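You operate a simulated robot arm through the tools that you are given. There is no shell and no other tool. Be economical: measure what you need, move in short steps, check, and stop when the job is done.

Carry out the task below with a simulated robot arm. There is one attempt and no reset: what you move stays moved.

## Task
Make up a lap pad from the towel and the blue bean bag.
Fine: fold the inner third of the towel over, then the outer third. Pat the bag flat with the paddle, put the paddle back and lay the bag on the middle of the towel.

Only the result counts: the job must be done as asked and must still hold three seconds after the hand-in. Knocking over, shifting, dropping, spilling or breaking anything else fails it. Flat cloth is picked up by pressing the open fingertips on it (5 to 10 N) and closing them slowly along it; thin cloth reads only 2 to 8 mm in the jaws.

## Robot
A 7-joint arm with a two-finger parallel gripper, fixed in place. Base frame: the origin is at the foot of the arm, x ahead of it, y to its left, z up. Readings come in cm, rad, newtons and seconds.
With the tool pointing down near the work surface it reaches from about 42 to 90 cm from the base axis. Its first joint turns from -2.007 to 2.007 rad. Payload 3.91 kg.
Tool frame: the origin (TCP) lies between the finger pads and is the grasp point; the fingertips stand 3 cm ahead of it; z points along the fingers, y is the line along which they close. The gripper opens to 11 cm. The fingers are 2 cm wide and 1 cm thick; the gripper's body (4.8 by 11.2 cm) begins 5.5 cm behind the TCP.
Orientation is told as [roll, pitch, yaw] about the base's x, y, z axes, in that order, counted from this pose: with the fingers straight down and closing along the base's y, the tool's x points along the base's -x, its y along +y and its z along -z.

## Interface
- The arm moves only by the tool drive_tool. Its argument "steps" is text: rows parted by semicolons, each of 7 numbers parted by spaces: the shift along the base's x, y, z in units of 100 mm (1.0 is 100 mm), then the turn, a rotation vector about the base's x, y, z in units of 45 degrees (1.0 is 45 degrees), then the gripper command, from -1 (shut) to 1 (fully open), values between in proportion. In form: dx dy dz rx ry rz claw; .... A call has 1 to 20 rows; each row is the pose to reach, as a shift and turn from the pose commanded when the call began. A call with a number of a shift or a turn outside -1 to 1 is refused whole. Each row takes 0.2 s and may step no farther than 5 cm and 0.15 rad from the row before; otherwise, or with a gripper value out of range, the whole call is refused. Where a pose cannot be reached the arm comes as near as it can. A force on the tool above 60 N (or 10 N above the force at the start of the call, whichever is more), or a blocked arm, ends the call early, and 0.2 s more pass. Each finger travels about 15.3 cm/s and halts on what it meets, pressing with about 43 N; the grip force reading is that of the motor and also rises with nothing between the fingers. The clock runs only during rows and for 0.2 s after the last one: add rows that repeat a pose to give the fingers time. The reply holds the time, the measured pose of the TCP, the force on the tool along the base axes, the opening and the grip force, in the units named above and with some noise, with the torque about the TCP (base axes, N m) and any sound that the robot's microphone picked up.
- Cameras (640 x 400 px; columns grow to the right, rows downward): "scene" is fixed at [4.95, -65.01, 135.38]; the picture's right is [0.67, -0.74, 0.00], its down [-0.27, -0.24, -0.93] and it looks along [0.69, 0.62, -0.36] (base axes); focal length 345 px, centre (320, 200). "wrist" rides on the gripper at [7.2, 1.7, -10.3] in the tool frame; the picture's right is [-0.23, 0.97, 0.00], its down [-0.76, -0.18, -0.62] and it looks along [-0.61, -0.14, 0.78] (tool axes); focal length 222 px, centre (320, 200). There is no depth. A picture from a camera that has moved, and an enlarged one, comes with that camera's place and axes in the base frame and with its lens.
- capture(camera): a new picture of that camera. No time passes.
- lift_body(by): slides the trunk up (or, below 0, down) by that many cm; the arm rides with it, the base frame stays. It gives what a move gives, with no picture.
- inspect(camera, box): a new picture of the part [left, top, right, bottom] of that camera's present view, enlarged. No time passes.
- job_done(): hands the job in; it is judged then, once.

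Go step by step. Nothing tells you positions but the pictures and the camera data: compare them with the known pose of the tool, close in by small moves and look again before you grip or let go. The budget is 120 turns and 84 pictures, counting those below and the enlarged ones. Unless the task says otherwise, let go and move clear before handing in, and close with one line.

The tools are called after "Request:" by a JSON object that holds its "op" and its "data". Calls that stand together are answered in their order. drive_tool: Moves the arm, as the interface text tells. Its arguments: {"type":"object","properties":{"steps":{"type":"string"}},"required":["steps"]} The other tools are called the same way: lift_body (by) slides the trunk up or down; capture (camera) takes a picture; inspect (camera, box) takes an enlarged picture of a part of a camera's view; job_done () hands the job in.

At the start:

```text
time_s: 0.0
tcp_pos: [64.47, -16.98, 111.14]
tcp_rot: [0.001, 0.0, -0.001]
force: [0.2, 0.5, -0.5]
torque: [-0.04, -0.04, 0.0]
opening: 10.99
grip_force: 0.0
trunk travel left (down, up): [-72.5, 26.5]
```

scene: 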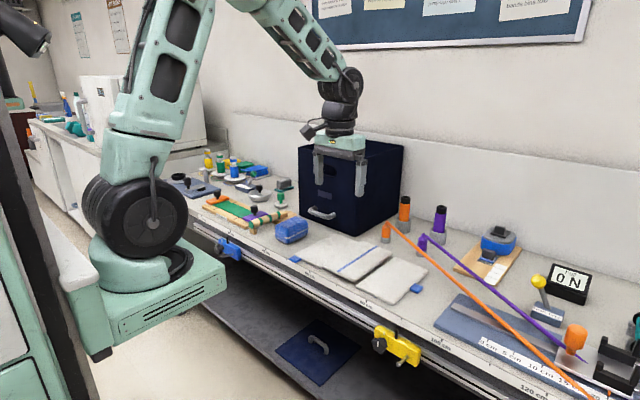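
wrist: 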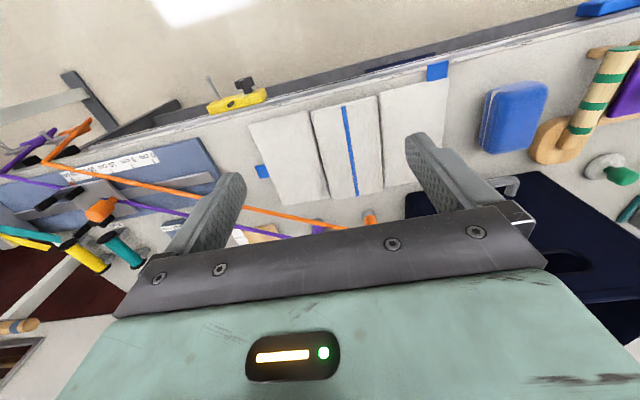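

I see a workbench with a light towel marked by a blue line, a blue bean bag to its left, and various other tools. I'll look closer first.

Request:
{"op": "inspect", "data": {"camera": "scene", "box": [260, 190, 450, 310]}}

Request:
{"op": "inspect", "data": {"camera": "scene", "box": [170, 140, 330, 260]}}

Request:
{"op": "inspect", "data": {"camera": "wrist", "box": [200, 60, 640, 280]}}

Request:
{"op": "inspect", "data": {"camera": "scene", "box": [400, 190, 640, 400]}}

```text
3.33 times, centred on (355, 250) of scene
camera zoom: at [4.95, -65.01, 135.38], right [0.67, -0.74, 0.0], down [-0.27, -0.24, -0.93], along [0.69, 0.62, -0.36], focal length 1151 px, centre (203, 33)
```

zoom: 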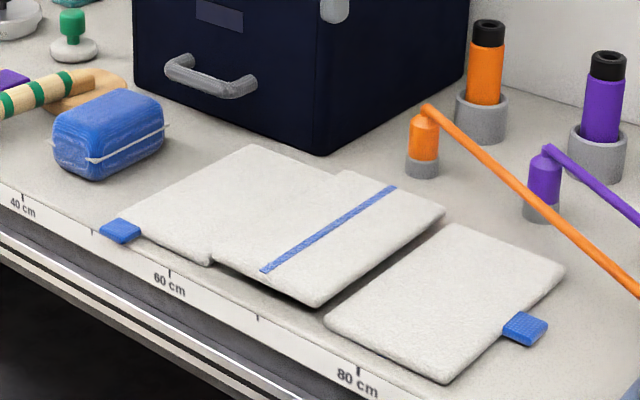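

```text
3.33 times, centred on (250, 200) of scene
camera zoom: at [4.95, -65.01, 135.38], right [0.67, -0.74, 0.0], down [-0.27, -0.24, -0.93], along [0.69, 0.62, -0.36], focal length 1151 px, centre (553, 200)
```

zoom: 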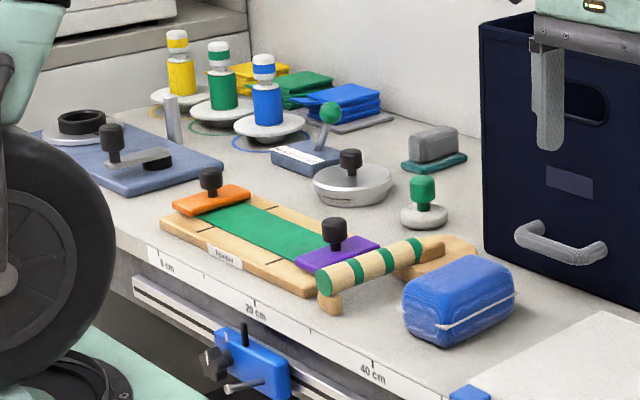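

```text
1.45 times, centred on (420, 170) of wrist
camera zoom: at [57.25, -15.31, 121.51], right [0.23, 0.97, 0.0], down [0.76, -0.18, 0.62], along [0.61, -0.14, -0.78], focal length 323 px, centre (174, 244)
```

zoom: 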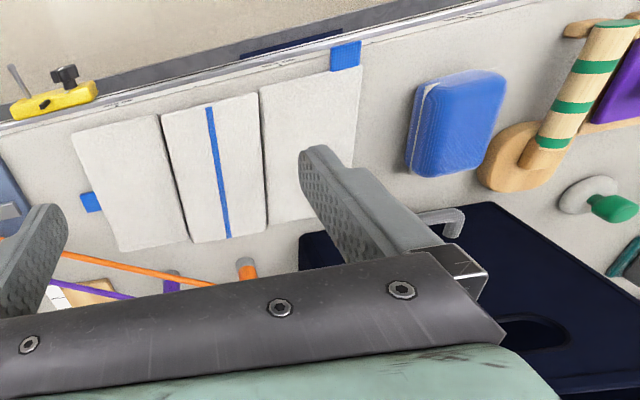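

```text
1.90 times, centred on (520, 295) of scene
camera zoom: at [4.95, -65.01, 135.38], right [0.67, -0.74, 0.0], down [-0.27, -0.24, -0.93], along [0.69, 0.62, -0.36], focal length 658 px, centre (-61, 19)
```

zoom: 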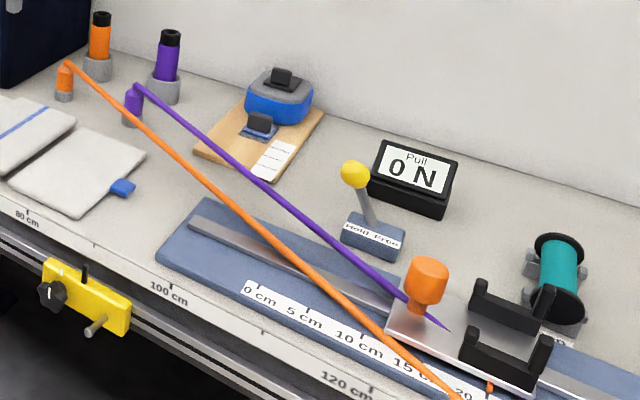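

The towel has three panels spanning x≈69–89, y≈-32 to 3, on a bench at z≈80.5. The bean bag and the round-headed paddle are to its left. I'll bring the wrist camera lower for a closer look.

Request:
{"op": "drive_tool", "data": {"steps": "0 0 -0.4 0 0 0 1; -0.2 0.1 -0.8 0 0 0 1; -0.3 0.2 -1.0 0 0 0 1; -0.3 0.2 -1.0 0 0 0 1"}}

Request:
{"op": "capture", "data": {"camera": "wrist"}}

```text
time_s: 1.0
tcp_pos: [61.39, -15.11, 101.0]
tcp_rot: [0.0, 0.001, -0.003]
force: [0.0, 0.1, -0.4]
torque: [-0.01, 0.0, -0.01]
opening: 10.99
grip_force: 0.0
trunk travel left (down, up): [-72.5, 26.5]
```

```text
77 pictures are left
camera wrist: at [54.13, -13.41, 111.42], right [0.23, 0.97, 0.0], down [0.76, -0.18, 0.62], along [0.61, -0.14, -0.78], focal length 222 px, centre (320, 200)
```

wrist: 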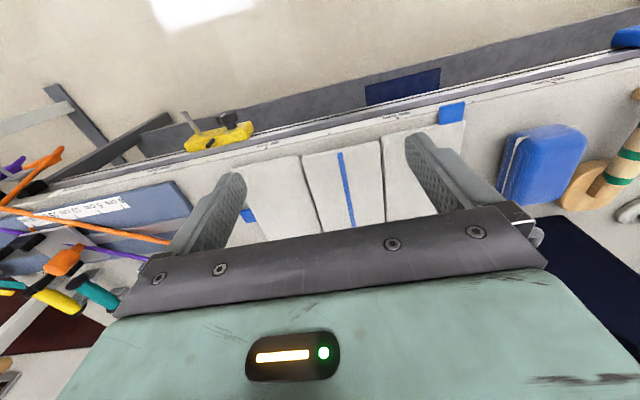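

The gripper blocks the lower half of the view, so I'll shift the camera forward (+x) to bring the towel into the clear part of the frame.

Request:
{"op": "drive_tool", "data": {"steps": "0.45 0 0 0 0 0 1; 0.9 0 0 0 0 0 1; 1.0 0 0 0 0 0 1; 1.0 0 0 0 0 0 1"}}

Request:
{"op": "drive_tool", "data": {"steps": "0.4 0 0 0 0 0 1; 0.8 0 0 0 0 0 1; 0.8 0 0 0 0 0 1"}}

Request:
{"op": "inspect", "data": {"camera": "wrist", "box": [160, 0, 560, 250]}}

```text
time_s: 2.0
tcp_pos: [71.38, -14.97, 100.83]
tcp_rot: [-0.001, 0.002, 0.0]
force: [-0.2, 0.2, -0.2]
torque: [0.01, 0.01, -0.02]
opening: 11.02
grip_force: 0.2
trunk travel left (down, up): [-72.5, 26.5]
```

```text
time_s: 2.8
tcp_pos: [79.55, -14.74, 101.05]
tcp_rot: [0.0, 0.001, 0.001]
force: [-0.4, -0.5, -0.3]
torque: [0.0, 0.0, -0.02]
opening: 11.02
grip_force: 0.1
trunk travel left (down, up): [-72.5, 26.5]
```

```text
1.60 times, centred on (360, 125) of wrist
camera zoom: at [72.38, -13.07, 111.44], right [0.23, 0.97, 0.0], down [0.76, -0.18, 0.62], along [0.61, -0.14, -0.78], focal length 355 px, centre (256, 320)
```

zoom: 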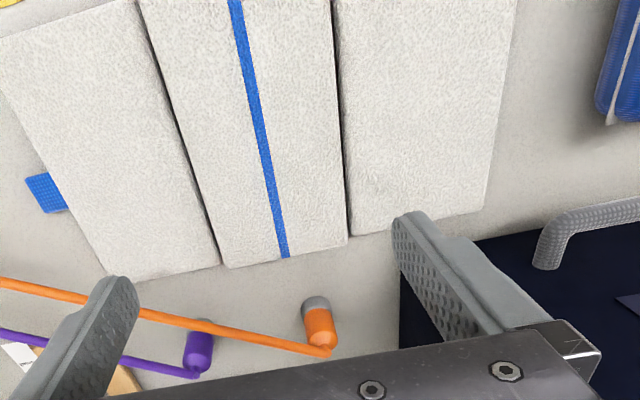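

L sits nearest the arm's centreline, so I take it as the inner third and R as the outer. The tall box front is at x≈91 with its top at z≈108, so I'll stay at x<82. Next I'll look at the bag and paddle.

Request:
{"op": "drive_tool", "data": {"steps": "0 0.45 0 0 0 0 1; 0 0.9 0 0 0 0 1; 0 1 0 0 0 0 1"}}

Request:
{"op": "drive_tool", "data": {"steps": "0 0.45 0 0 0 0 1; 0 0.9 0 0 0 0 1; 0 1 0 0 0 0 1; 0 1 0 0 0 0 1"}}

Request:
{"op": "drive_tool", "data": {"steps": "0 0.45 0 0 0 0 1; 0 0.9 0 0 0 0 1; 0 1 0 0 0 0 1; 0 1 0 0 0 0 1"}}

Request:
{"op": "capture", "data": {"camera": "wrist"}}

Request:
{"op": "inspect", "data": {"camera": "scene", "box": [230, 180, 330, 250]}}

```text
time_s: 3.6
tcp_pos: [79.54, -4.91, 101.2]
tcp_rot: [0.0, 0.0, 0.002]
force: [0.0, -1.6, 0.3]
torque: [0.03, -0.01, 0.02]
opening: 11.0
grip_force: 0.0
trunk travel left (down, up): [-72.5, 26.5]
```

```text
time_s: 4.6
tcp_pos: [79.43, 5.16, 101.21]
tcp_rot: [-0.001, 0.0, 0.0]
force: [-0.3, -0.3, -1.4]
torque: [0.0, 0.02, -0.03]
opening: 11.0
grip_force: 0.1
trunk travel left (down, up): [-72.5, 26.5]
```

```text
time_s: 5.6
tcp_pos: [79.58, 15.11, 101.16]
tcp_rot: [-0.002, -0.001, 0.001]
force: [0.2, 0.5, -0.7]
torque: [-0.02, -0.01, 0.05]
opening: 11.0
grip_force: 0.1
trunk travel left (down, up): [-72.5, 26.5]
```

```text
75 pictures are left
camera wrist: at [72.32, 16.77, 111.59], right [0.23, 0.97, 0.0], down [0.76, -0.18, 0.62], along [0.61, -0.14, -0.78], focal length 222 px, centre (320, 200)
```

wrist: 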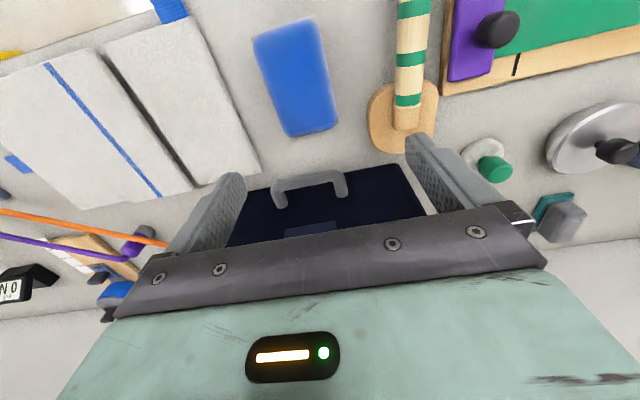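

```text
5.71 times, centred on (280, 215) of scene
camera zoom: at [4.95, -65.01, 135.38], right [0.67, -0.74, 0.0], down [-0.27, -0.24, -0.93], along [0.69, 0.62, -0.36], focal length 1974 px, centre (549, 114)
```

zoom: 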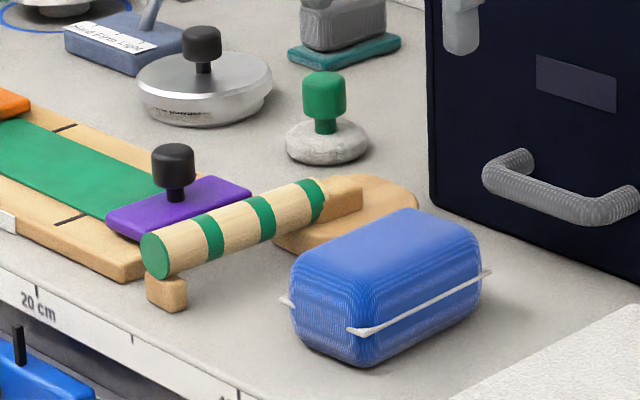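

The paddle is a flat disc at about [85,24] with a raised handle along x, its end sitting on a small block. The bag lies at about [76,13]. Now a close look at the L panel and its tab.

Request:
{"op": "drive_tool", "data": {"steps": "-0.35 -0.35 -0.1 0 0 0 1; -0.7 -0.7 -0.3 0 0 0 1; -0.9 -1.0 -0.6 0 0 0 1; -0.9 -1.0 -0.6 0 0 0 1"}}

Request:
{"op": "inspect", "data": {"camera": "wrist", "box": [150, 0, 470, 200]}}

Request:
{"op": "inspect", "data": {"camera": "scene", "box": [280, 220, 400, 300]}}

```text
refused: row 1 steps farther than a row can; nothing moved
```

```text
2.00 times, centred on (310, 100) of wrist
camera zoom: at [72.32, 16.77, 111.59], right [0.23, 0.97, 0.0], down [0.76, -0.18, 0.62], along [0.61, -0.14, -0.78], focal length 444 px, centre (340, 400)
```

zoom: 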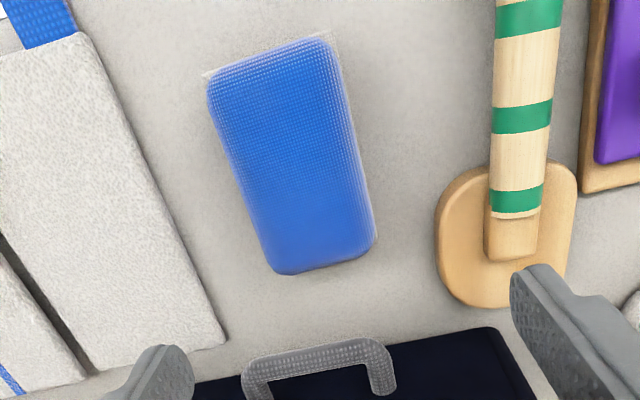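

```text
5.00 times, centred on (340, 260) of scene
camera zoom: at [4.95, -65.01, 135.38], right [0.67, -0.74, 0.0], down [-0.27, -0.24, -0.93], along [0.69, 0.62, -0.36], focal length 1727 px, centre (220, -100)
```

zoom: 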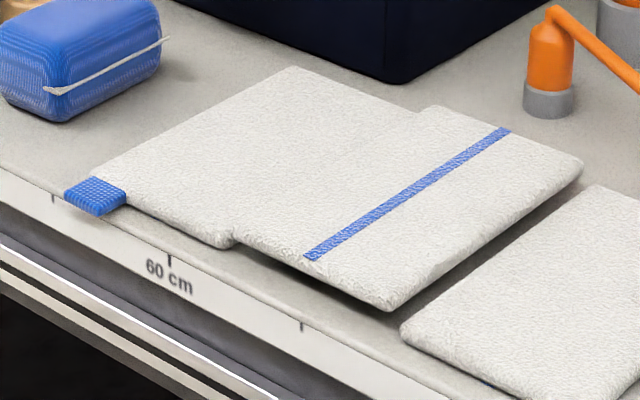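

L is a plain panel about 1 cm thick, with a blue tab at its front outer corner at about x 66–69.5, y -0.7–3. I'll hover over that tab with the fingers part-opened.

Request:
{"op": "drive_tool", "data": {"steps": "-0.3 -0.34 0 0 0 0 0.5; -0.6 -0.68 -0.1 0 0 0 0; -0.9 -1.0 -0.2 0 0 0 -0.4; -1 -1 -0.4 0 0 0 -0.4; -1 -1 -0.4 0 0 0 -0.4"}}

Request:
{"op": "drive_tool", "data": {"steps": "-0.22 -0.39 0 0 0 0 -0.4; -0.22 -0.39 -0.4 0 0 0 -0.4; -0.22 -0.39 -0.7 0 0 0 -0.4; -0.22 -0.39 -0.7 0 0 0 -0.4"}}

Request:
{"op": "capture", "data": {"camera": "wrist"}}

Request:
{"op": "inspect", "data": {"camera": "scene", "box": [240, 190, 400, 290]}}

```text
time_s: 6.8
tcp_pos: [69.34, 4.84, 97.15]
tcp_rot: [0.0, 0.001, 0.0]
force: [-0.6, -0.3, 0.3]
torque: [0.01, -0.03, 0.01]
opening: 3.3
grip_force: 0.1
trunk travel left (down, up): [-72.5, 26.5]
```

```text
time_s: 7.8
tcp_pos: [67.36, 1.12, 89.98]
tcp_rot: [0.0, 0.0, 0.0]
force: [-0.2, 0.1, 0.0]
torque: [-0.03, -0.01, 0.0]
opening: 3.32
grip_force: 0.1
trunk travel left (down, up): [-72.5, 26.5]
```

```text
71 pictures are left
camera wrist: at [60.12, 2.71, 100.43], right [0.23, 0.97, 0.0], down [0.76, -0.18, 0.62], along [0.61, -0.14, -0.78], focal length 222 px, centre (320, 200)
```

wrist: 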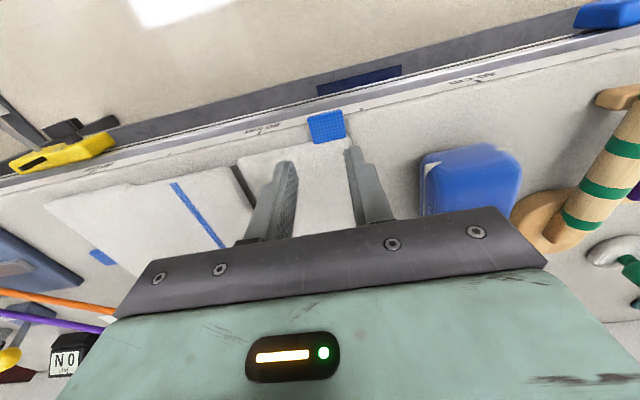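

```text
4.00 times, centred on (320, 240) of scene
camera zoom: at [4.95, -65.01, 135.38], right [0.67, -0.74, 0.0], down [-0.27, -0.24, -0.93], along [0.69, 0.62, -0.36], focal length 1382 px, centre (320, 40)
```

zoom: 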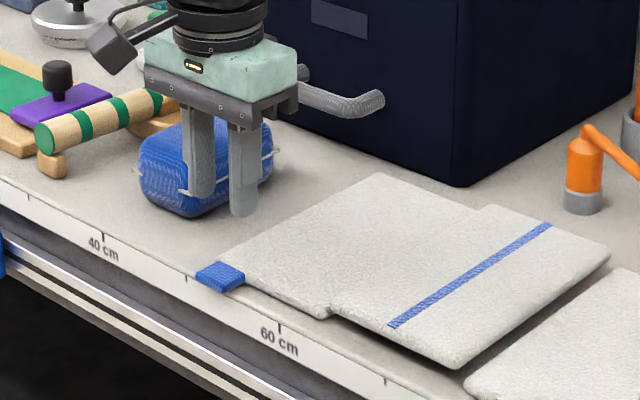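

The triangulation agrees: the tab is centred at about [67.4,1.5], right under the fingers. I'll descend in small steps until I feel contact.

Request:
{"op": "drive_tool", "data": {"steps": "0 0.03 -0.3 0 0 0 -0.4; 0 0.03 -0.5 0 0 0 -0.4; 0 0.03 -0.5 0 0 0 -0.4"}}

Request:
{"op": "drive_tool", "data": {"steps": "0 0 -0.04 0 0 0 -0.4; 0 0 -0.07 0 0 0 -0.4; 0 0 -0.07 0 0 0 -0.4"}}

```text
time_s: 8.6
tcp_pos: [67.21, 1.41, 85.06]
tcp_rot: [-0.001, 0.001, 0.0]
force: [0.3, 0.3, -0.8]
torque: [0.0, 0.01, 0.02]
opening: 3.29
grip_force: 0.0
trunk travel left (down, up): [-72.5, 26.5]
```

```text
time_s: 9.4
tcp_pos: [67.31, 1.38, 84.38]
tcp_rot: [-0.001, -0.001, 0.0]
force: [-0.5, -0.5, 1.5]
torque: [0.0, 0.02, 0.01]
opening: 3.29
grip_force: 0.1
trunk travel left (down, up): [-72.5, 26.5]
```

Request:
{"op": "drive_tool", "data": {"steps": "0 0 -0.03 0 0 0 -0.4; 0 0 -0.03 0 0 0 -0.4"}}

Request:
{"op": "inspect", "data": {"camera": "wrist", "box": [220, 80, 440, 220]}}

```text
time_s: 10.0
tcp_pos: [67.34, 1.52, 84.09]
tcp_rot: [0.0, -0.001, 0.0]
force: [0.4, -0.9, 0.3]
torque: [0.01, -0.03, 0.02]
opening: 3.31
grip_force: 0.0
trunk travel left (down, up): [-72.5, 26.5]
```

```text
2.86 times, centred on (330, 150) of wrist
camera zoom: at [60.12, 3.07, 94.52], right [0.23, 0.97, 0.0], down [0.76, -0.18, 0.62], along [0.61, -0.14, -0.78], focal length 635 px, centre (291, 343)
```

zoom: 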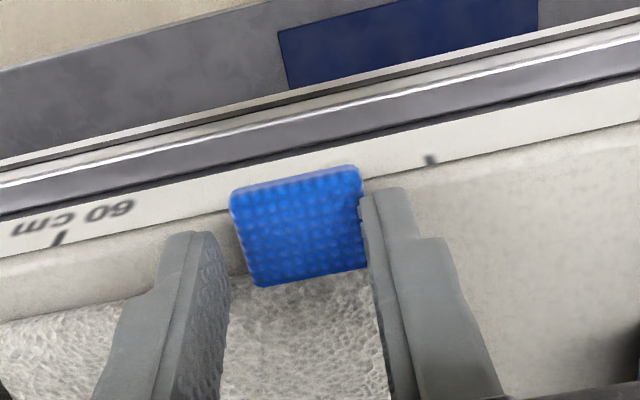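

The fingers are straddling the tab, not pressing on it. I'll rise a bit, narrow the opening to about 1.6 cm, centre on the tab and press again.

Request:
{"op": "drive_tool", "data": {"steps": "0 -0.02 0.15 0 0 0 -0.4; 0 -0.02 0.15 0 0 0 -0.71; 0 -0.02 0.15 0 0 0 -0.71; 0 -0.02 0.04 0 0 0 -0.71; 0 -0.02 0.04 0 0 0 -0.71"}}

Request:
{"op": "drive_tool", "data": {"steps": "0 0 -0.03 0 0 0 -0.71; 0 0 -0.03 0 0 0 -0.71"}}

Request:
{"op": "drive_tool", "data": {"steps": "0 0 -0.02 0 0 0 -0.71; 0 0 -0.02 0 0 0 -0.71"}}

```text
time_s: 11.2
tcp_pos: [67.34, 1.2, 84.54]
tcp_rot: [0.0, -0.001, 0.001]
force: [0.5, 0.8, -0.1]
torque: [-0.04, 0.01, -0.02]
opening: 1.58
grip_force: 0.0
trunk travel left (down, up): [-72.5, 26.5]
```

```text
time_s: 11.8
tcp_pos: [67.2, 1.15, 84.08]
tcp_rot: [-0.001, 0.0, 0.002]
force: [-0.3, -0.4, 0.1]
torque: [0.01, -0.03, 0.01]
opening: 1.58
grip_force: 0.1
trunk travel left (down, up): [-72.5, 26.5]
```

```text
time_s: 12.4
tcp_pos: [67.25, 1.31, 83.99]
tcp_rot: [0.001, -0.002, 0.0]
force: [0.0, -0.8, -0.2]
torque: [0.01, -0.01, 0.0]
opening: 1.59
grip_force: 0.1
trunk travel left (down, up): [-72.5, 26.5]
```

There's no contact yet with the tips at z≈81.0, so I'll keep lowering.

Request:
{"op": "drive_tool", "data": {"steps": "0 0 -0.02 0 0 0 -0.71; 0 0 -0.02 0 0 0 -0.71; 0 0 -0.02 0 0 0 -0.71"}}

Request:
{"op": "drive_tool", "data": {"steps": "0 0 -0.02 0 0 0 -0.71; 0 0 -0.02 0 0 0 -0.71; 0 0 -0.02 0 0 0 -0.71"}}

Request:
{"op": "drive_tool", "data": {"steps": "0 0 -0.02 0 0 0 -0.71; 0 0 -0.02 0 0 0 -0.71; 0 0 -0.02 0 0 0 -0.71"}}

```text
time_s: 13.2
tcp_pos: [67.33, 1.25, 83.99]
tcp_rot: [-0.001, -0.001, -0.003]
force: [-6.8, -2.8, 26.6]
torque: [-0.03, 0.17, -0.18]
opening: 1.58
grip_force: 0.1
trunk travel left (down, up): [-72.5, 26.5]
```

```text
time_s: 14.2
tcp_pos: [67.41, 1.2, 84.03]
tcp_rot: [0.002, -0.005, 0.0]
force: [-14.7, -3.2, 36.5]
torque: [-0.08, 0.36, -0.22]
opening: 1.61
grip_force: 0.0
trunk travel left (down, up): [-72.5, 26.5]
stopped in row 3: the force on the tool passed its limit at 60 N (the readings are from after the stop); the commanded pose is now the measured one
```

```text
time_s: 14.7
tcp_pos: [67.45, 1.18, 83.9]
tcp_rot: [0.001, -0.005, -0.001]
force: [-14.8, -4.6, 38.0]
torque: [-0.07, 0.35, -0.21]
opening: 1.61
grip_force: 0.1
trunk travel left (down, up): [-72.5, 26.5]
stopped in row 2: the force on the tool passed its limit at 62 N (the readings are from after the stop); the commanded pose is now the measured one
```

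I overpressed: contact is at TCP z≈84.0 and the surface is stiff. I'll back off to a light press, then close slowly.

Request:
{"op": "drive_tool", "data": {"steps": "0 0 0.025 0 0 0 -0.71; 0 0 0.025 0 0 0 -0.71"}}

```text
time_s: 15.3
tcp_pos: [67.4, 1.31, 84.04]
tcp_rot: [0.003, -0.007, -0.001]
force: [-5.9, 0.4, 16.5]
torque: [0.01, 0.25, -0.2]
opening: 1.58
grip_force: 0.1
trunk travel left (down, up): [-72.5, 26.5]
```

Request:
{"op": "drive_tool", "data": {"steps": "0 0 0.01 0 0 0 -0.71; 0 0 0.01 0 0 0 -0.75; 0 0 0.01 0 0 0 -0.8; 0 0 0.01 0 0 0 -0.85; 0 0 0.01 0 0 0 -0.9; 0 0 0.01 0 0 0 -0.95; 0 0 0.01 0 0 0 -1; 0 0 0.01 0 0 0 -1; 0 0 0.01 0 0 0 -1"}}

Request:
{"op": "inspect", "data": {"camera": "wrist", "box": [220, 80, 440, 220]}}

```text
time_s: 17.3
tcp_pos: [67.5, 1.28, 84.05]
tcp_rot: [0.003, -0.004, 0.002]
force: [0.4, 0.3, 0.2]
torque: [-0.02, 0.02, 0.01]
opening: 0.01
grip_force: 37.9
trunk travel left (down, up): [-72.5, 26.5]
```

```text
2.86 times, centred on (330, 150) of wrist
camera zoom: at [60.19, 2.9, 94.48], right [0.23, 0.97, 0.0], down [0.76, -0.18, 0.63], along [0.61, -0.14, -0.78], focal length 635 px, centre (291, 343)
```

zoom: 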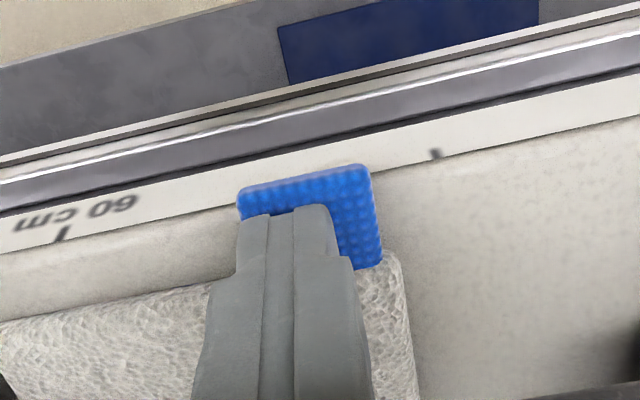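

The fingers slipped because the press had faded by the time they closed. I'll re-open, shift slightly toward the tab centre (less x, more y), and hold about 8 N while closing.

Request:
{"op": "drive_tool", "data": {"steps": "-0.05 0.03 0.08 0 0 0 -1; -0.05 0.03 0.08 0 0 0 -0.65; -0.05 0.03 0.08 0 0 0 -0.65; -0.05 0.03 0.02 0 0 0 -0.65; -0.05 0.03 0 0 0 0 -0.65"}}

Request:
{"op": "drive_tool", "data": {"steps": "0 0 -0.01 0 0 0 -0.65; 0 0 -0.01 0 0 0 -0.65"}}

```text
time_s: 18.5
tcp_pos: [66.94, 1.69, 84.07]
tcp_rot: [0.002, -0.003, 0.0]
force: [0.1, 0.0, 0.2]
torque: [0.0, 0.01, 0.02]
opening: 1.93
grip_force: 0.0
trunk travel left (down, up): [-72.5, 26.5]
```

```text
time_s: 19.1
tcp_pos: [66.9, 1.68, 83.94]
tcp_rot: [0.001, -0.003, -0.001]
force: [-1.4, -0.1, 1.0]
torque: [-0.02, 0.04, -0.01]
opening: 1.92
grip_force: 0.7
trunk travel left (down, up): [-72.5, 26.5]
```

Request:
{"op": "drive_tool", "data": {"steps": "0 0 -0.006 0 0 0 -0.65; 0 0 -0.006 0 0 0 -0.65"}}

```text
time_s: 19.7
tcp_pos: [66.94, 1.58, 84.03]
tcp_rot: [0.001, -0.006, 0.0]
force: [-2.1, -0.9, 9.1]
torque: [-0.08, 0.1, -0.04]
opening: 1.93
grip_force: 0.1
trunk travel left (down, up): [-72.5, 26.5]
```

I have a 9 N press. Closing slowly at this height.

Request:
{"op": "drive_tool", "data": {"steps": "0 0 0 0 0 0 -0.69; 0 0 0 0 0 0 -0.73; 0 0 0 0 0 0 -0.77; 0 0 0 0 0 0 -0.81; 0 0 0 0 0 0 -0.85; 0 0 0 0 0 0 -0.89; 0 0 0 0 0 0 -0.93; 0 0 0 0 0 0 -0.97; 0 0 0 0 0 0 -1; 0 0 0 0 0 0 -1"}}

Request:
{"op": "inspect", "data": {"camera": "wrist", "box": [220, 80, 440, 220]}}

```text
time_s: 21.9
tcp_pos: [67.0, 1.6, 83.87]
tcp_rot: [0.001, -0.006, -0.001]
force: [0.1, -2.2, 14.6]
torque: [-0.09, -0.04, 0.01]
opening: 0.0
grip_force: 37.7
trunk travel left (down, up): [-72.5, 26.5]
```

```text
2.86 times, centred on (330, 150) of wrist
camera zoom: at [59.74, 3.25, 94.37], right [0.23, 0.97, 0.0], down [0.76, -0.18, 0.63], along [0.61, -0.14, -0.78], focal length 635 px, centre (291, 343)
```

zoom: 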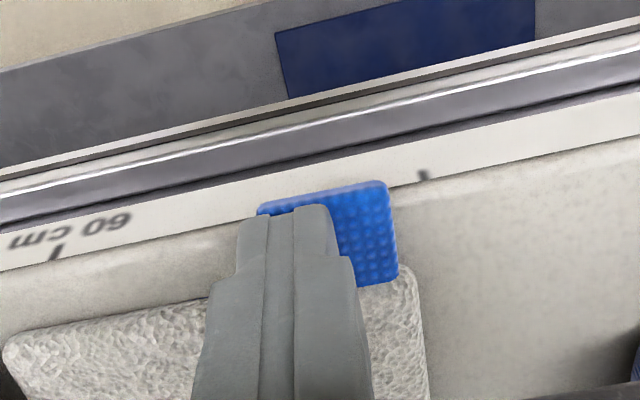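

The jaws closed to zero again, and the panel may have moved slightly. I'll check the scene.

Request:
{"op": "inspect", "data": {"camera": "scene", "box": [260, 215, 390, 300]}}

```text
4.71 times, centred on (325, 258) of scene
camera zoom: at [4.95, -65.01, 135.38], right [0.67, -0.74, 0.0], down [-0.27, -0.24, -0.93], along [0.69, 0.62, -0.36], focal length 1625 px, centre (296, -71)
```

zoom: 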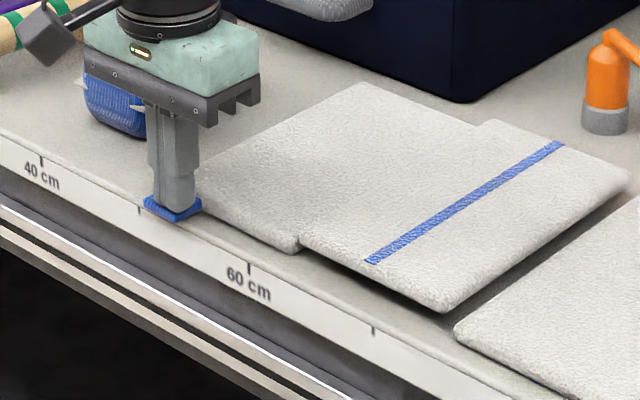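

The whole towel slid about 0.7 cm in +y, so the panels are connected, and the tab is now at y≈1–4. Next I'll straddle the tab, go lower, and squeeze it from the sides.

Request:
{"op": "drive_tool", "data": {"steps": "0 0 0.12 0 0 0 -1; 0 0.08 0.12 0 0 0 -0.2; 0 0.08 0.12 0 0 0 -0.2; 0 0.08 0 0 0 0 -0.2; 0 0.08 -0.02 0 0 0 -0.2"}}

Request:
{"op": "drive_tool", "data": {"steps": "0 0 -0.02 0 0 0 -0.2; 0 0 -0.03 0 0 0 -0.2"}}

Request:
{"op": "inspect", "data": {"camera": "wrist", "box": [220, 80, 440, 220]}}

```text
time_s: 23.1
tcp_pos: [67.09, 2.41, 83.85]
tcp_rot: [0.001, -0.003, 0.0]
force: [0.1, 0.8, -0.3]
torque: [0.0, -0.02, -0.01]
opening: 4.4
grip_force: 0.1
trunk travel left (down, up): [-72.5, 26.5]
```

```text
time_s: 23.7
tcp_pos: [67.09, 2.44, 83.47]
tcp_rot: [0.001, -0.005, 0.001]
force: [-0.2, -0.2, 0.1]
torque: [-0.02, 0.0, 0.01]
opening: 4.41
grip_force: 0.0
trunk travel left (down, up): [-72.5, 26.5]
```

```text
2.86 times, centred on (330, 150) of wrist
camera zoom: at [59.77, 4.07, 93.79], right [0.23, 0.97, 0.0], down [0.76, -0.18, 0.63], along [0.61, -0.14, -0.78], focal length 635 px, centre (291, 343)
```

zoom: 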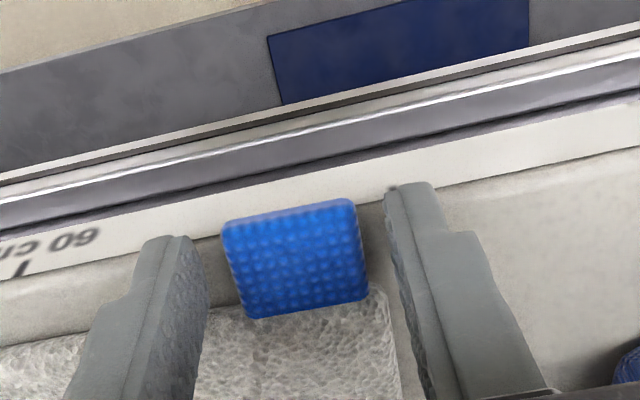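

The tips are at 80.45, clear on both sides, with the tab centred between them. Closing gently.

Request:
{"op": "drive_tool", "data": {"steps": "0 0 0 0 0 0 -0.3; 0 0 0 0 0 0 -0.38; 0 0 0 0 0 0 -0.45; 0 0 0 0 0 0 -0.52; 0 0 0 0 0 0 -0.6; 0 0 0 0 0 0 -0.7; 0 0 0 0 0 0 -0.8; 0 0 0 0 0 0 -0.9; 0 0 0 0 0 0 -1; 0 0 0 0 0 0 -1; 0 0 0 0 0 0 -1"}}

Request:
{"op": "inspect", "data": {"camera": "wrist", "box": [220, 80, 440, 220]}}

```text
time_s: 26.1
tcp_pos: [67.03, 2.34, 83.3]
tcp_rot: [0.003, -0.005, 0.001]
force: [-0.9, 0.6, 0.9]
torque: [0.01, 0.02, -0.33]
opening: 3.14
grip_force: 43.3
trunk travel left (down, up): [-72.5, 26.5]
```

```text
2.86 times, centred on (330, 150) of wrist
camera zoom: at [59.76, 4.06, 93.79], right [0.23, 0.97, 0.0], down [0.76, -0.18, 0.63], along [0.61, -0.14, -0.78], focal length 635 px, centre (291, 343)
```

zoom: 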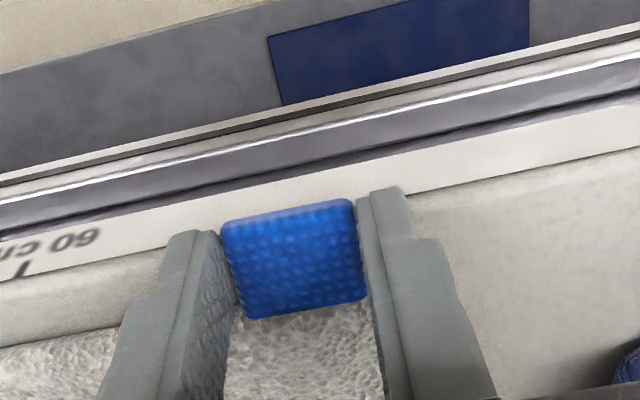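

The tab is held firmly at 3.14 cm, so it acts as a stiff tab. I'll swing L about its hinge (y≈-7.5, z≈81), rolling the gripper about x with it, and start with a small test swing.

Request:
{"op": "drive_tool", "data": {"steps": "0 -0.038 0.126 0.1655 0 0 -1; 0 -0.092 0.247 0.331 0 0 -1; 0 -0.092 0.247 0.331 0 0 -1"}}

Request:
{"op": "inspect", "data": {"camera": "scene", "box": [250, 190, 410, 300]}}

```text
time_s: 26.9
tcp_pos: [66.99, 1.55, 85.92]
tcp_rot: [0.263, -0.003, -0.001]
force: [-0.1, 0.3, 0.1]
torque: [0.02, -0.01, -0.06]
opening: 3.13
grip_force: 43.3
trunk travel left (down, up): [-72.5, 26.5]
```

```text
3.64 times, centred on (330, 245) of scene
camera zoom: at [4.95, -65.01, 135.38], right [0.67, -0.74, 0.0], down [-0.27, -0.24, -0.93], along [0.69, 0.62, -0.36], focal length 1256 px, centre (284, 36)
```

zoom: 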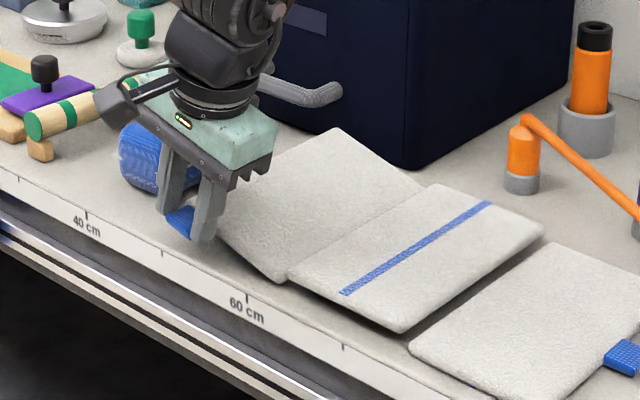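

L is lifting cleanly about its hinge. Continuing the arc to about 60°.

Request:
{"op": "drive_tool", "data": {"steps": "0 -0.069 0.112 0.1655 0 0 -1; 0 -0.153 0.215 0.331 0 0 -1; 0 -0.249 0.305 0.4965 0 0 -1; 0 -0.356 0.383 0.662 0 0 -1; 0 -0.472 0.446 0.8275 0 0 -1; 0 -0.595 0.493 0.993 0 0 -1; 0 -0.595 0.493 0.993 0 0 -1"}}

Request:
{"op": "inspect", "data": {"camera": "scene", "box": [250, 190, 410, 300]}}

```text
time_s: 28.5
tcp_pos: [67.1, -4.61, 90.77]
tcp_rot: [1.044, -0.001, -0.003]
force: [-0.1, 0.8, 0.0]
torque: [-0.02, -0.04, -0.03]
opening: 3.14
grip_force: 43.3
trunk travel left (down, up): [-72.5, 26.5]
```

```text
3.64 times, centred on (330, 245) of scene
camera zoom: at [4.95, -65.01, 135.38], right [0.67, -0.74, 0.0], down [-0.27, -0.24, -0.93], along [0.69, 0.62, -0.36], focal length 1256 px, centre (284, 36)
```

zoom: 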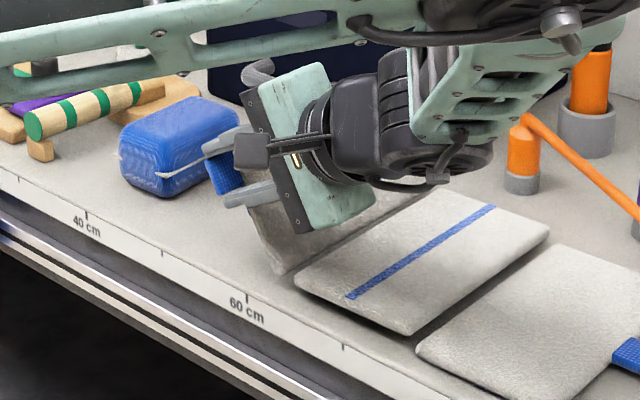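

Forces stay near zero. Continuing the swing past vertical to about 97°.

Request:
{"op": "drive_tool", "data": {"steps": "0 -0.128 0.031 0.1655 0 0 -1; 0 -0.26 0.045 0.331 0 0 -1; 0 -0.392 0.042 0.4965 0 0 -1; 0 -0.522 0.022 0.662 0 0 -1; 0 -0.649 -0.015 0.8275 0 0 -1; 0 -0.649 -0.015 0.8275 0 0 -1"}}

Request:
{"op": "inspect", "data": {"camera": "scene", "box": [250, 190, 410, 300]}}

Request:
{"op": "capture", "data": {"camera": "wrist"}}

```text
time_s: 29.9
tcp_pos: [66.96, -11.05, 90.63]
tcp_rot: [1.694, 0.002, -0.004]
force: [-0.2, -0.1, -0.3]
torque: [0.0, 0.01, -0.04]
opening: 3.12
grip_force: 43.1
trunk travel left (down, up): [-72.5, 26.5]
```

```text
3.64 times, centred on (330, 245) of scene
camera zoom: at [4.95, -65.01, 135.38], right [0.67, -0.74, 0.0], down [-0.27, -0.24, -0.93], along [0.69, 0.62, -0.36], focal length 1256 px, centre (284, 36)
```

zoom: 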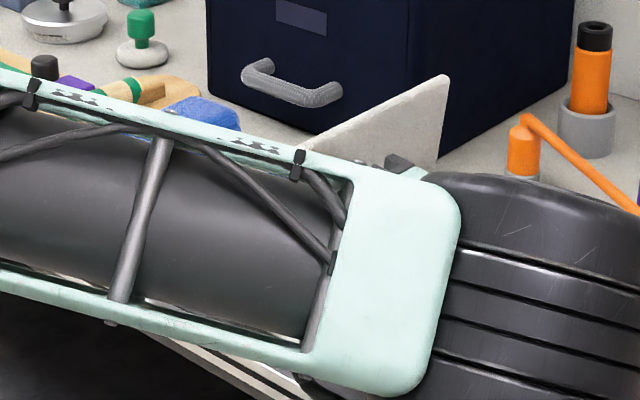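

```text
60 pictures are left
camera wrist: at [59.77, -21.55, 91.21], right [0.23, -0.12, 0.97], down [0.76, -0.6, -0.25], along [0.61, 0.79, -0.05], focal length 222 px, centre (320, 200)
```

wrist: 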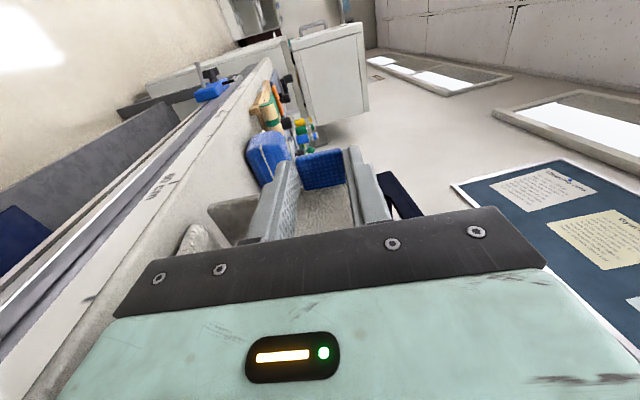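

L stands just past vertical (97°). I'll open the fingers and back off along -x so it can drop onto the middle panel.

Request:
{"op": "drive_tool", "data": {"steps": "0 0 0 0 0 0 -0.1; -0.2 0 0 0 0 0 -0.1; -0.4 0 0 0 0 0 -0.1; -0.5 0 0 0 0 0 -0.1"}}

Request:
{"op": "capture", "data": {"camera": "wrist"}}

Request:
{"op": "inspect", "data": {"camera": "scene", "box": [250, 190, 410, 300]}}

```text
time_s: 30.9
tcp_pos: [61.95, -10.97, 90.61]
tcp_rot: [1.692, 0.0, -0.002]
force: [0.0, 0.2, -0.7]
torque: [0.0, 0.0, 0.0]
opening: 4.96
grip_force: 0.1
trunk travel left (down, up): [-72.5, 26.5]
```

```text
59 pictures are left
camera wrist: at [54.8, -21.43, 91.2], right [0.23, -0.12, 0.97], down [0.76, -0.6, -0.25], along [0.61, 0.79, -0.05], focal length 222 px, centre (320, 200)
```

wrist: 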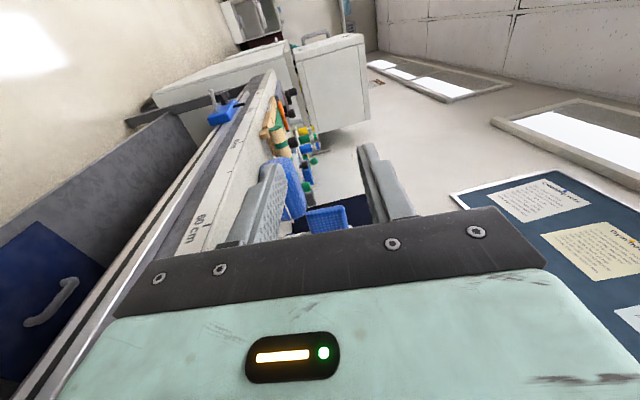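

```text
3.64 times, centred on (330, 245) of scene
camera zoom: at [4.95, -65.01, 135.38], right [0.67, -0.74, 0.0], down [-0.27, -0.24, -0.93], along [0.69, 0.62, -0.36], focal length 1256 px, centre (284, 36)
```

zoom: 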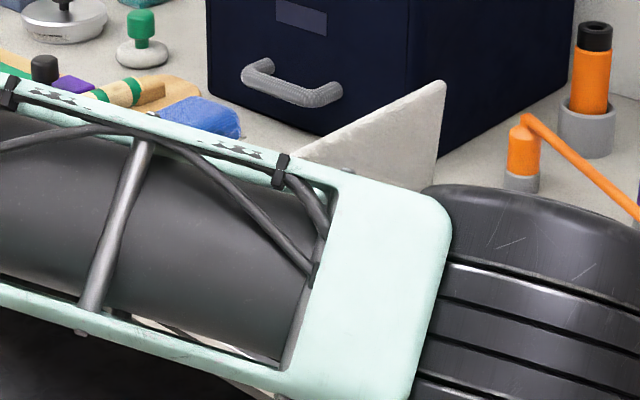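

L is still standing upright. I'll raise and unroll the gripper clear, go round to its +y side and push it over with closed fingertips.

Request:
{"op": "drive_tool", "data": {"steps": "0 0 0.3 -0.18 0 0 -0.1; 0 0 0.6 -0.36 0 0 -0.5; 0 0 0.9 -0.54 0 0 -1; 0 0 1 -0.72 0 0 -1; 0 0.3 1 -0.9 0 0 -1; 0 0.3 1 -0.9 0 0 -1"}}

Request:
{"op": "drive_tool", "data": {"steps": "0 0.3 0 -0.18 0 0 -1; 0 0.6 0 -0.36 0 0 -1; 0 0.9 0 -0.54 0 0 -1; 0 1 0 -0.72 0 0 -1; 0 1 0 -0.9 0 0 -1; 0 1 0 -0.98 0 0 -1; 0 1 0 -0.98 0 0 -1"}}

Request:
{"op": "inspect", "data": {"camera": "scene", "box": [250, 190, 410, 300]}}

```text
time_s: 32.3
tcp_pos: [62.11, -7.86, 100.6]
tcp_rot: [0.986, -0.003, -0.003]
force: [0.3, -0.1, -0.7]
torque: [0.03, 0.04, 0.0]
opening: 0.0
grip_force: 37.8
trunk travel left (down, up): [-72.5, 26.5]
```

```text
time_s: 33.9
tcp_pos: [62.03, 1.91, 100.7]
tcp_rot: [0.215, -0.006, -0.002]
force: [0.2, -0.2, 0.3]
torque: [0.01, -0.03, -0.01]
opening: 0.0
grip_force: 37.8
trunk travel left (down, up): [-72.5, 26.5]
```

```text
3.64 times, centred on (330, 245) of scene
camera zoom: at [4.95, -65.01, 135.38], right [0.67, -0.74, 0.0], down [-0.27, -0.24, -0.93], along [0.69, 0.62, -0.36], focal length 1256 px, centre (284, 36)
```

zoom: 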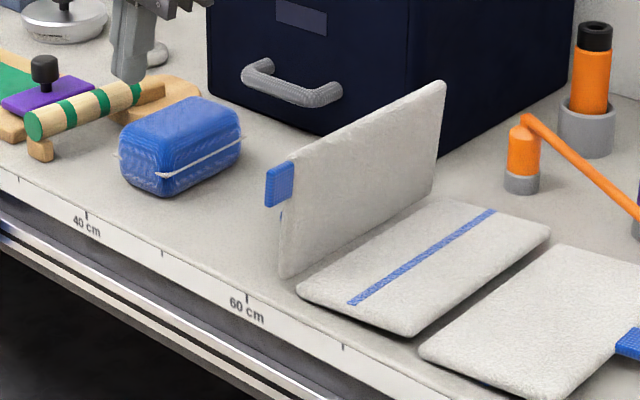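

The hinge has friction, so the panel holds its angle. I'll straighten the tool, move to about [77,0,92] on the +y side, then push over and down.

Request:
{"op": "drive_tool", "data": {"steps": "0.4 0 0 -0.14 0 0 -1; 0.8 0 0 -0.274 0 0 -1; 1 0 0 -0.274 0 0 -1; 1 -0.1 -0.4 -0.274 0 0 -1; 1 -0.1 -0.87 -0.274 0 0 -1; 1 -0.1 -0.87 -0.274 0 0 -1"}}

Request:
{"op": "drive_tool", "data": {"steps": "0.4 0 0 0 0 0 -1; 0.5 -0.3 0 0 0 0 -1; 0.5 -0.5 0 0 0 0 -1; 0.5 -0.7 0 0 0 0 -1; 0.5 -0.9 0 0 0 0 -1; 0.5 -1 0 0 0 0 -1; 0.5 -1 0 0 0 0 -1"}}

Request:
{"op": "inspect", "data": {"camera": "scene", "box": [250, 190, 410, 300]}}

```text
time_s: 35.3
tcp_pos: [72.28, 1.03, 91.92]
tcp_rot: [0.0, -0.005, 0.001]
force: [0.8, -0.3, 0.3]
torque: [0.0, -0.06, -0.01]
opening: 0.0
grip_force: 37.8
trunk travel left (down, up): [-72.5, 26.5]
```

```text
time_s: 36.9
tcp_pos: [77.01, -8.9, 92.05]
tcp_rot: [0.0, -0.003, 0.0]
force: [0.2, -0.4, 0.4]
torque: [0.01, 0.0, -0.03]
opening: 0.0
grip_force: 37.7
trunk travel left (down, up): [-72.5, 26.5]
```

```text
3.64 times, centred on (330, 245) of scene
camera zoom: at [4.95, -65.01, 135.38], right [0.67, -0.74, 0.0], down [-0.27, -0.24, -0.93], along [0.69, 0.62, -0.36], focal length 1256 px, centre (284, 36)
```

zoom: 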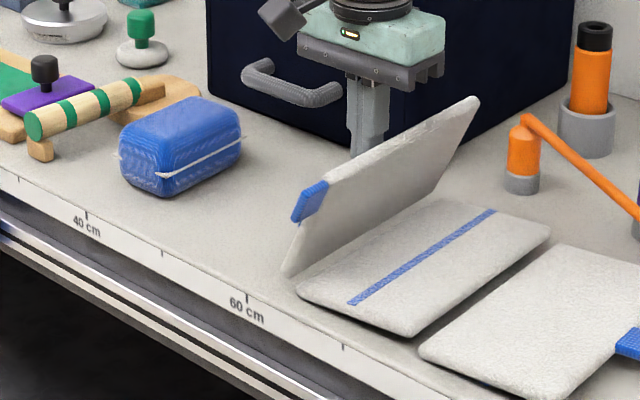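

The panel is tipping over. Continuing the push over and down.

Request:
{"op": "drive_tool", "data": {"steps": "0 -0.2 0 0 0 0 -1; 0 -0.4 -0.03 0 0 0 -1; 0 -0.6 -0.1 0 0 0 -1; 0 -0.75 -0.22 0 0 0 -1; 0 -0.85 -0.35 0 0 0 -1; 0 -0.88 -0.45 0 0 0 -1; 0 -0.88 -0.45 0 0 0 -1"}}

Request:
{"op": "inspect", "data": {"camera": "scene", "box": [250, 190, 410, 300]}}

```text
time_s: 38.5
tcp_pos: [77.1, -17.85, 87.61]
tcp_rot: [-0.001, -0.005, 0.0]
force: [-0.6, -0.1, 0.7]
torque: [0.04, 0.02, -0.03]
opening: 0.0
grip_force: 37.2
trunk travel left (down, up): [-72.5, 26.5]
```

```text
3.64 times, centred on (330, 245) of scene
camera zoom: at [4.95, -65.01, 135.38], right [0.67, -0.74, 0.0], down [-0.27, -0.24, -0.93], along [0.69, 0.62, -0.36], focal length 1256 px, centre (284, 36)
```

zoom: 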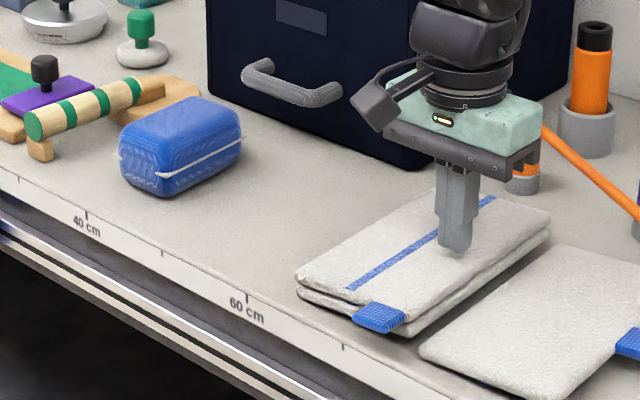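

L now lies over M. I'll press it down lightly with force checks.

Request:
{"op": "drive_tool", "data": {"steps": "0 0.02 -0.1 0 0 0 -1; 0 0.02 -0.15 0 0 0 -1; 0 0.02 -0.15 0 0 0 -1"}}

```text
time_s: 39.3
tcp_pos: [77.15, -17.5, 86.34]
tcp_rot: [-0.001, -0.009, 0.0]
force: [-4.6, 4.4, 32.7]
torque: [-0.18, 0.27, -0.04]
opening: 0.0
grip_force: 37.7
trunk travel left (down, up): [-72.5, 26.5]
```

L is pressed flat. The orange pole runs near R's back corner at z≈87, so before folding R I need to check the clearance. I'll rise and look from above.

Request:
{"op": "drive_tool", "data": {"steps": "0 0 0.3 0 0 0 -1; 0 0 0.7 0 0 0 -1; 0 -0.3 1 0 0 0 -1; 0 -0.7 1 0 0 0 -1; 0 -1 1 0 0 0 -1; 0 -1 1 0 0 0 -1"}}

Request:
{"op": "drive_tool", "data": {"steps": "0 0 0.4 0 0 0 -1; 0.3 0 0.6 0 0 0 -1; 0.3 0 0.6 0 0 0 -1"}}

Request:
{"op": "capture", "data": {"camera": "wrist"}}

Request:
{"op": "inspect", "data": {"camera": "scene", "box": [310, 200, 470, 300]}}

```text
time_s: 40.7
tcp_pos: [76.82, -27.58, 96.0]
tcp_rot: [0.0, -0.004, 0.0]
force: [0.7, -0.1, -0.9]
torque: [-0.03, -0.02, 0.03]
opening: 0.01
grip_force: 37.8
trunk travel left (down, up): [-72.5, 26.5]
```

```text
time_s: 41.5
tcp_pos: [80.08, -27.7, 101.83]
tcp_rot: [0.002, -0.003, -0.002]
force: [0.3, -0.3, -0.3]
torque: [0.0, 0.0, 0.02]
opening: 0.0
grip_force: 37.4
trunk travel left (down, up): [-72.5, 26.5]
```

```text
54 pictures are left
camera wrist: at [72.78, -26.0, 112.21], right [0.23, 0.97, 0.0], down [0.76, -0.18, 0.63], along [0.61, -0.14, -0.78], focal length 222 px, centre (320, 200)
```

wrist: 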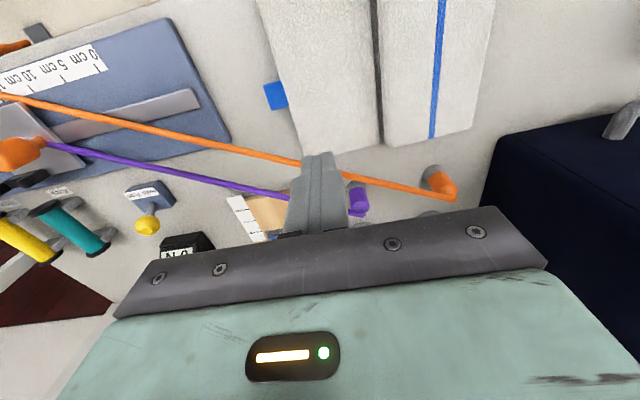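

```text
4.00 times, centred on (390, 250) of scene
camera zoom: at [4.95, -65.01, 135.38], right [0.67, -0.74, 0.0], down [-0.27, -0.24, -0.93], along [0.69, 0.62, -0.36], focal length 1382 px, centre (40, 0)
```

zoom: 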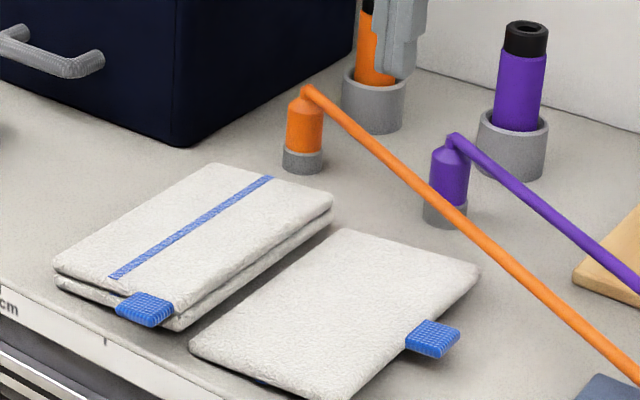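

The pole (z≈87) passes over R's path: its back-outer corner at x≈89 would hit the pole at x≈86 as it swings up. So I'll grip the R tab with fingers closing along x and drag that end about 4 cm in -x first. Turning the gripper 90° now.

Request:
{"op": "drive_tool", "data": {"steps": "0 -0.1 0 0 0 0.18 -1; 0 -0.2 0 0 0 0.36 -0.6; 0 -0.3 0 0 0 0.54 -0.2; -0.1 -0.4 0 0 0 0.72 -0.2; -0.1 -0.5 0 0 0 0.9 -0.2; -0.1 -0.5 0 0 0 1 -0.2; -0.1 -0.5 0 0 0 1 -0.2"}}

Request:
{"op": "drive_tool", "data": {"steps": "0 0 0 0 0 0.18 -0.2; 0 0 0 0 0 0.36 -0.2; 0 0 0 0 0 0.54 -0.2; 0 0 0 0 0 0.72 -0.2; 0 0 0 0 0 0.9 -0.2; 0 0 0 0 0 1 -0.2; 0 0 0 0 0 1 -0.2"}}

Request:
{"op": "capture", "data": {"camera": "wrist"}}

```text
time_s: 43.1
tcp_pos: [78.93, -32.69, 101.77]
tcp_rot: [0.001, -0.003, 0.787]
force: [0.1, 0.4, 0.7]
torque: [0.01, 0.0, 0.02]
opening: 4.37
grip_force: 0.1
trunk travel left (down, up): [-72.5, 26.5]
```

```text
time_s: 44.7
tcp_pos: [79.07, -32.58, 101.88]
tcp_rot: [0.0, -0.004, 1.575]
force: [0.3, 0.4, -1.2]
torque: [0.01, -0.04, -0.06]
opening: 4.4
grip_force: 0.1
trunk travel left (down, up): [-72.5, 26.5]
```

```text
52 pictures are left
camera wrist: at [77.34, -39.87, 112.29], right [-0.97, 0.23, 0.0], down [0.18, 0.76, 0.63], along [0.14, 0.61, -0.78], focal length 222 px, centre (320, 200)
```

wrist: 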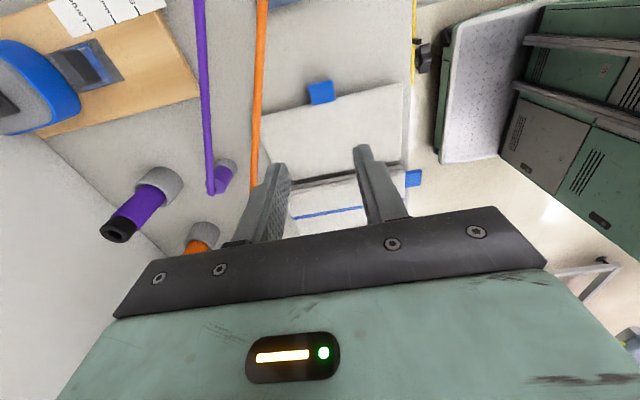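

The R tab is at about [78.7,-33.1], and the panel corner really is under the pole. Descending to hover beside the tab.

Request:
{"op": "drive_tool", "data": {"steps": "-0.03 -0.07 -0.4 0 0 0 -0.2; -0.03 -0.07 -0.8 0 0 0 -0.2; -0.03 -0.07 -1 0 0 0 -0.2; -0.03 -0.07 -1 0 0 0 -0.2"}}

Request:
{"op": "drive_tool", "data": {"steps": "0 0 -0.4 0 0 0 -0.2; 0 0 -0.6 0 0 0 -0.2; 0 0 -0.6 0 0 0 -0.2"}}

Request:
{"op": "inspect", "data": {"camera": "wrist", "box": [200, 60, 440, 220]}}

Request:
{"op": "inspect", "data": {"camera": "scene", "box": [340, 200, 480, 300]}}

```text
time_s: 45.7
tcp_pos: [78.56, -33.23, 91.88]
tcp_rot: [0.0, -0.003, 1.572]
force: [-1.0, -0.3, 0.4]
torque: [-0.03, -0.03, 0.0]
opening: 4.39
grip_force: 0.0
trunk travel left (down, up): [-72.5, 26.5]
```

```text
time_s: 46.5
tcp_pos: [78.76, -33.29, 85.9]
tcp_rot: [0.0, -0.003, 1.571]
force: [0.8, -0.2, 0.6]
torque: [0.02, 0.05, -0.07]
opening: 4.37
grip_force: 0.1
trunk travel left (down, up): [-72.5, 26.5]
```

```text
2.50 times, centred on (320, 140) of wrist
camera zoom: at [77.06, -40.58, 96.33], right [-0.97, 0.23, 0.0], down [0.18, 0.76, 0.63], along [0.14, 0.61, -0.78], focal length 555 px, centre (320, 350)
```

zoom: 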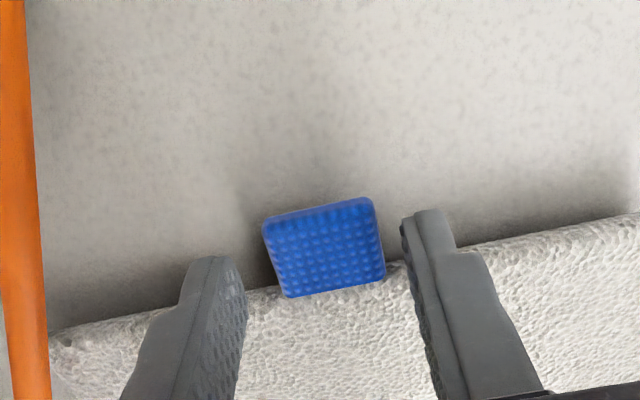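

```text
4.00 times, centred on (410, 250) of scene
camera zoom: at [4.95, -65.01, 135.38], right [0.67, -0.74, 0.0], down [-0.27, -0.24, -0.93], along [0.69, 0.62, -0.36], focal length 1382 px, centre (-40, 0)
```

zoom: 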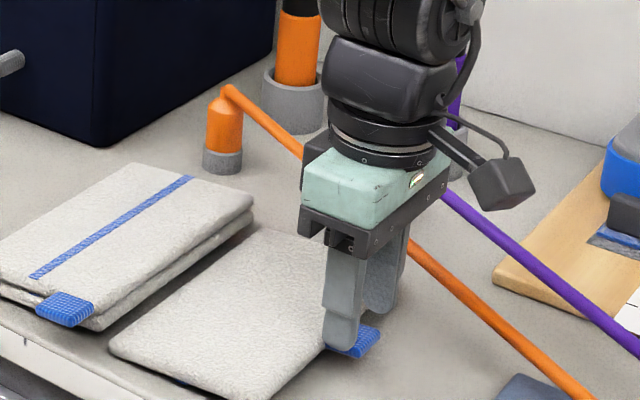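

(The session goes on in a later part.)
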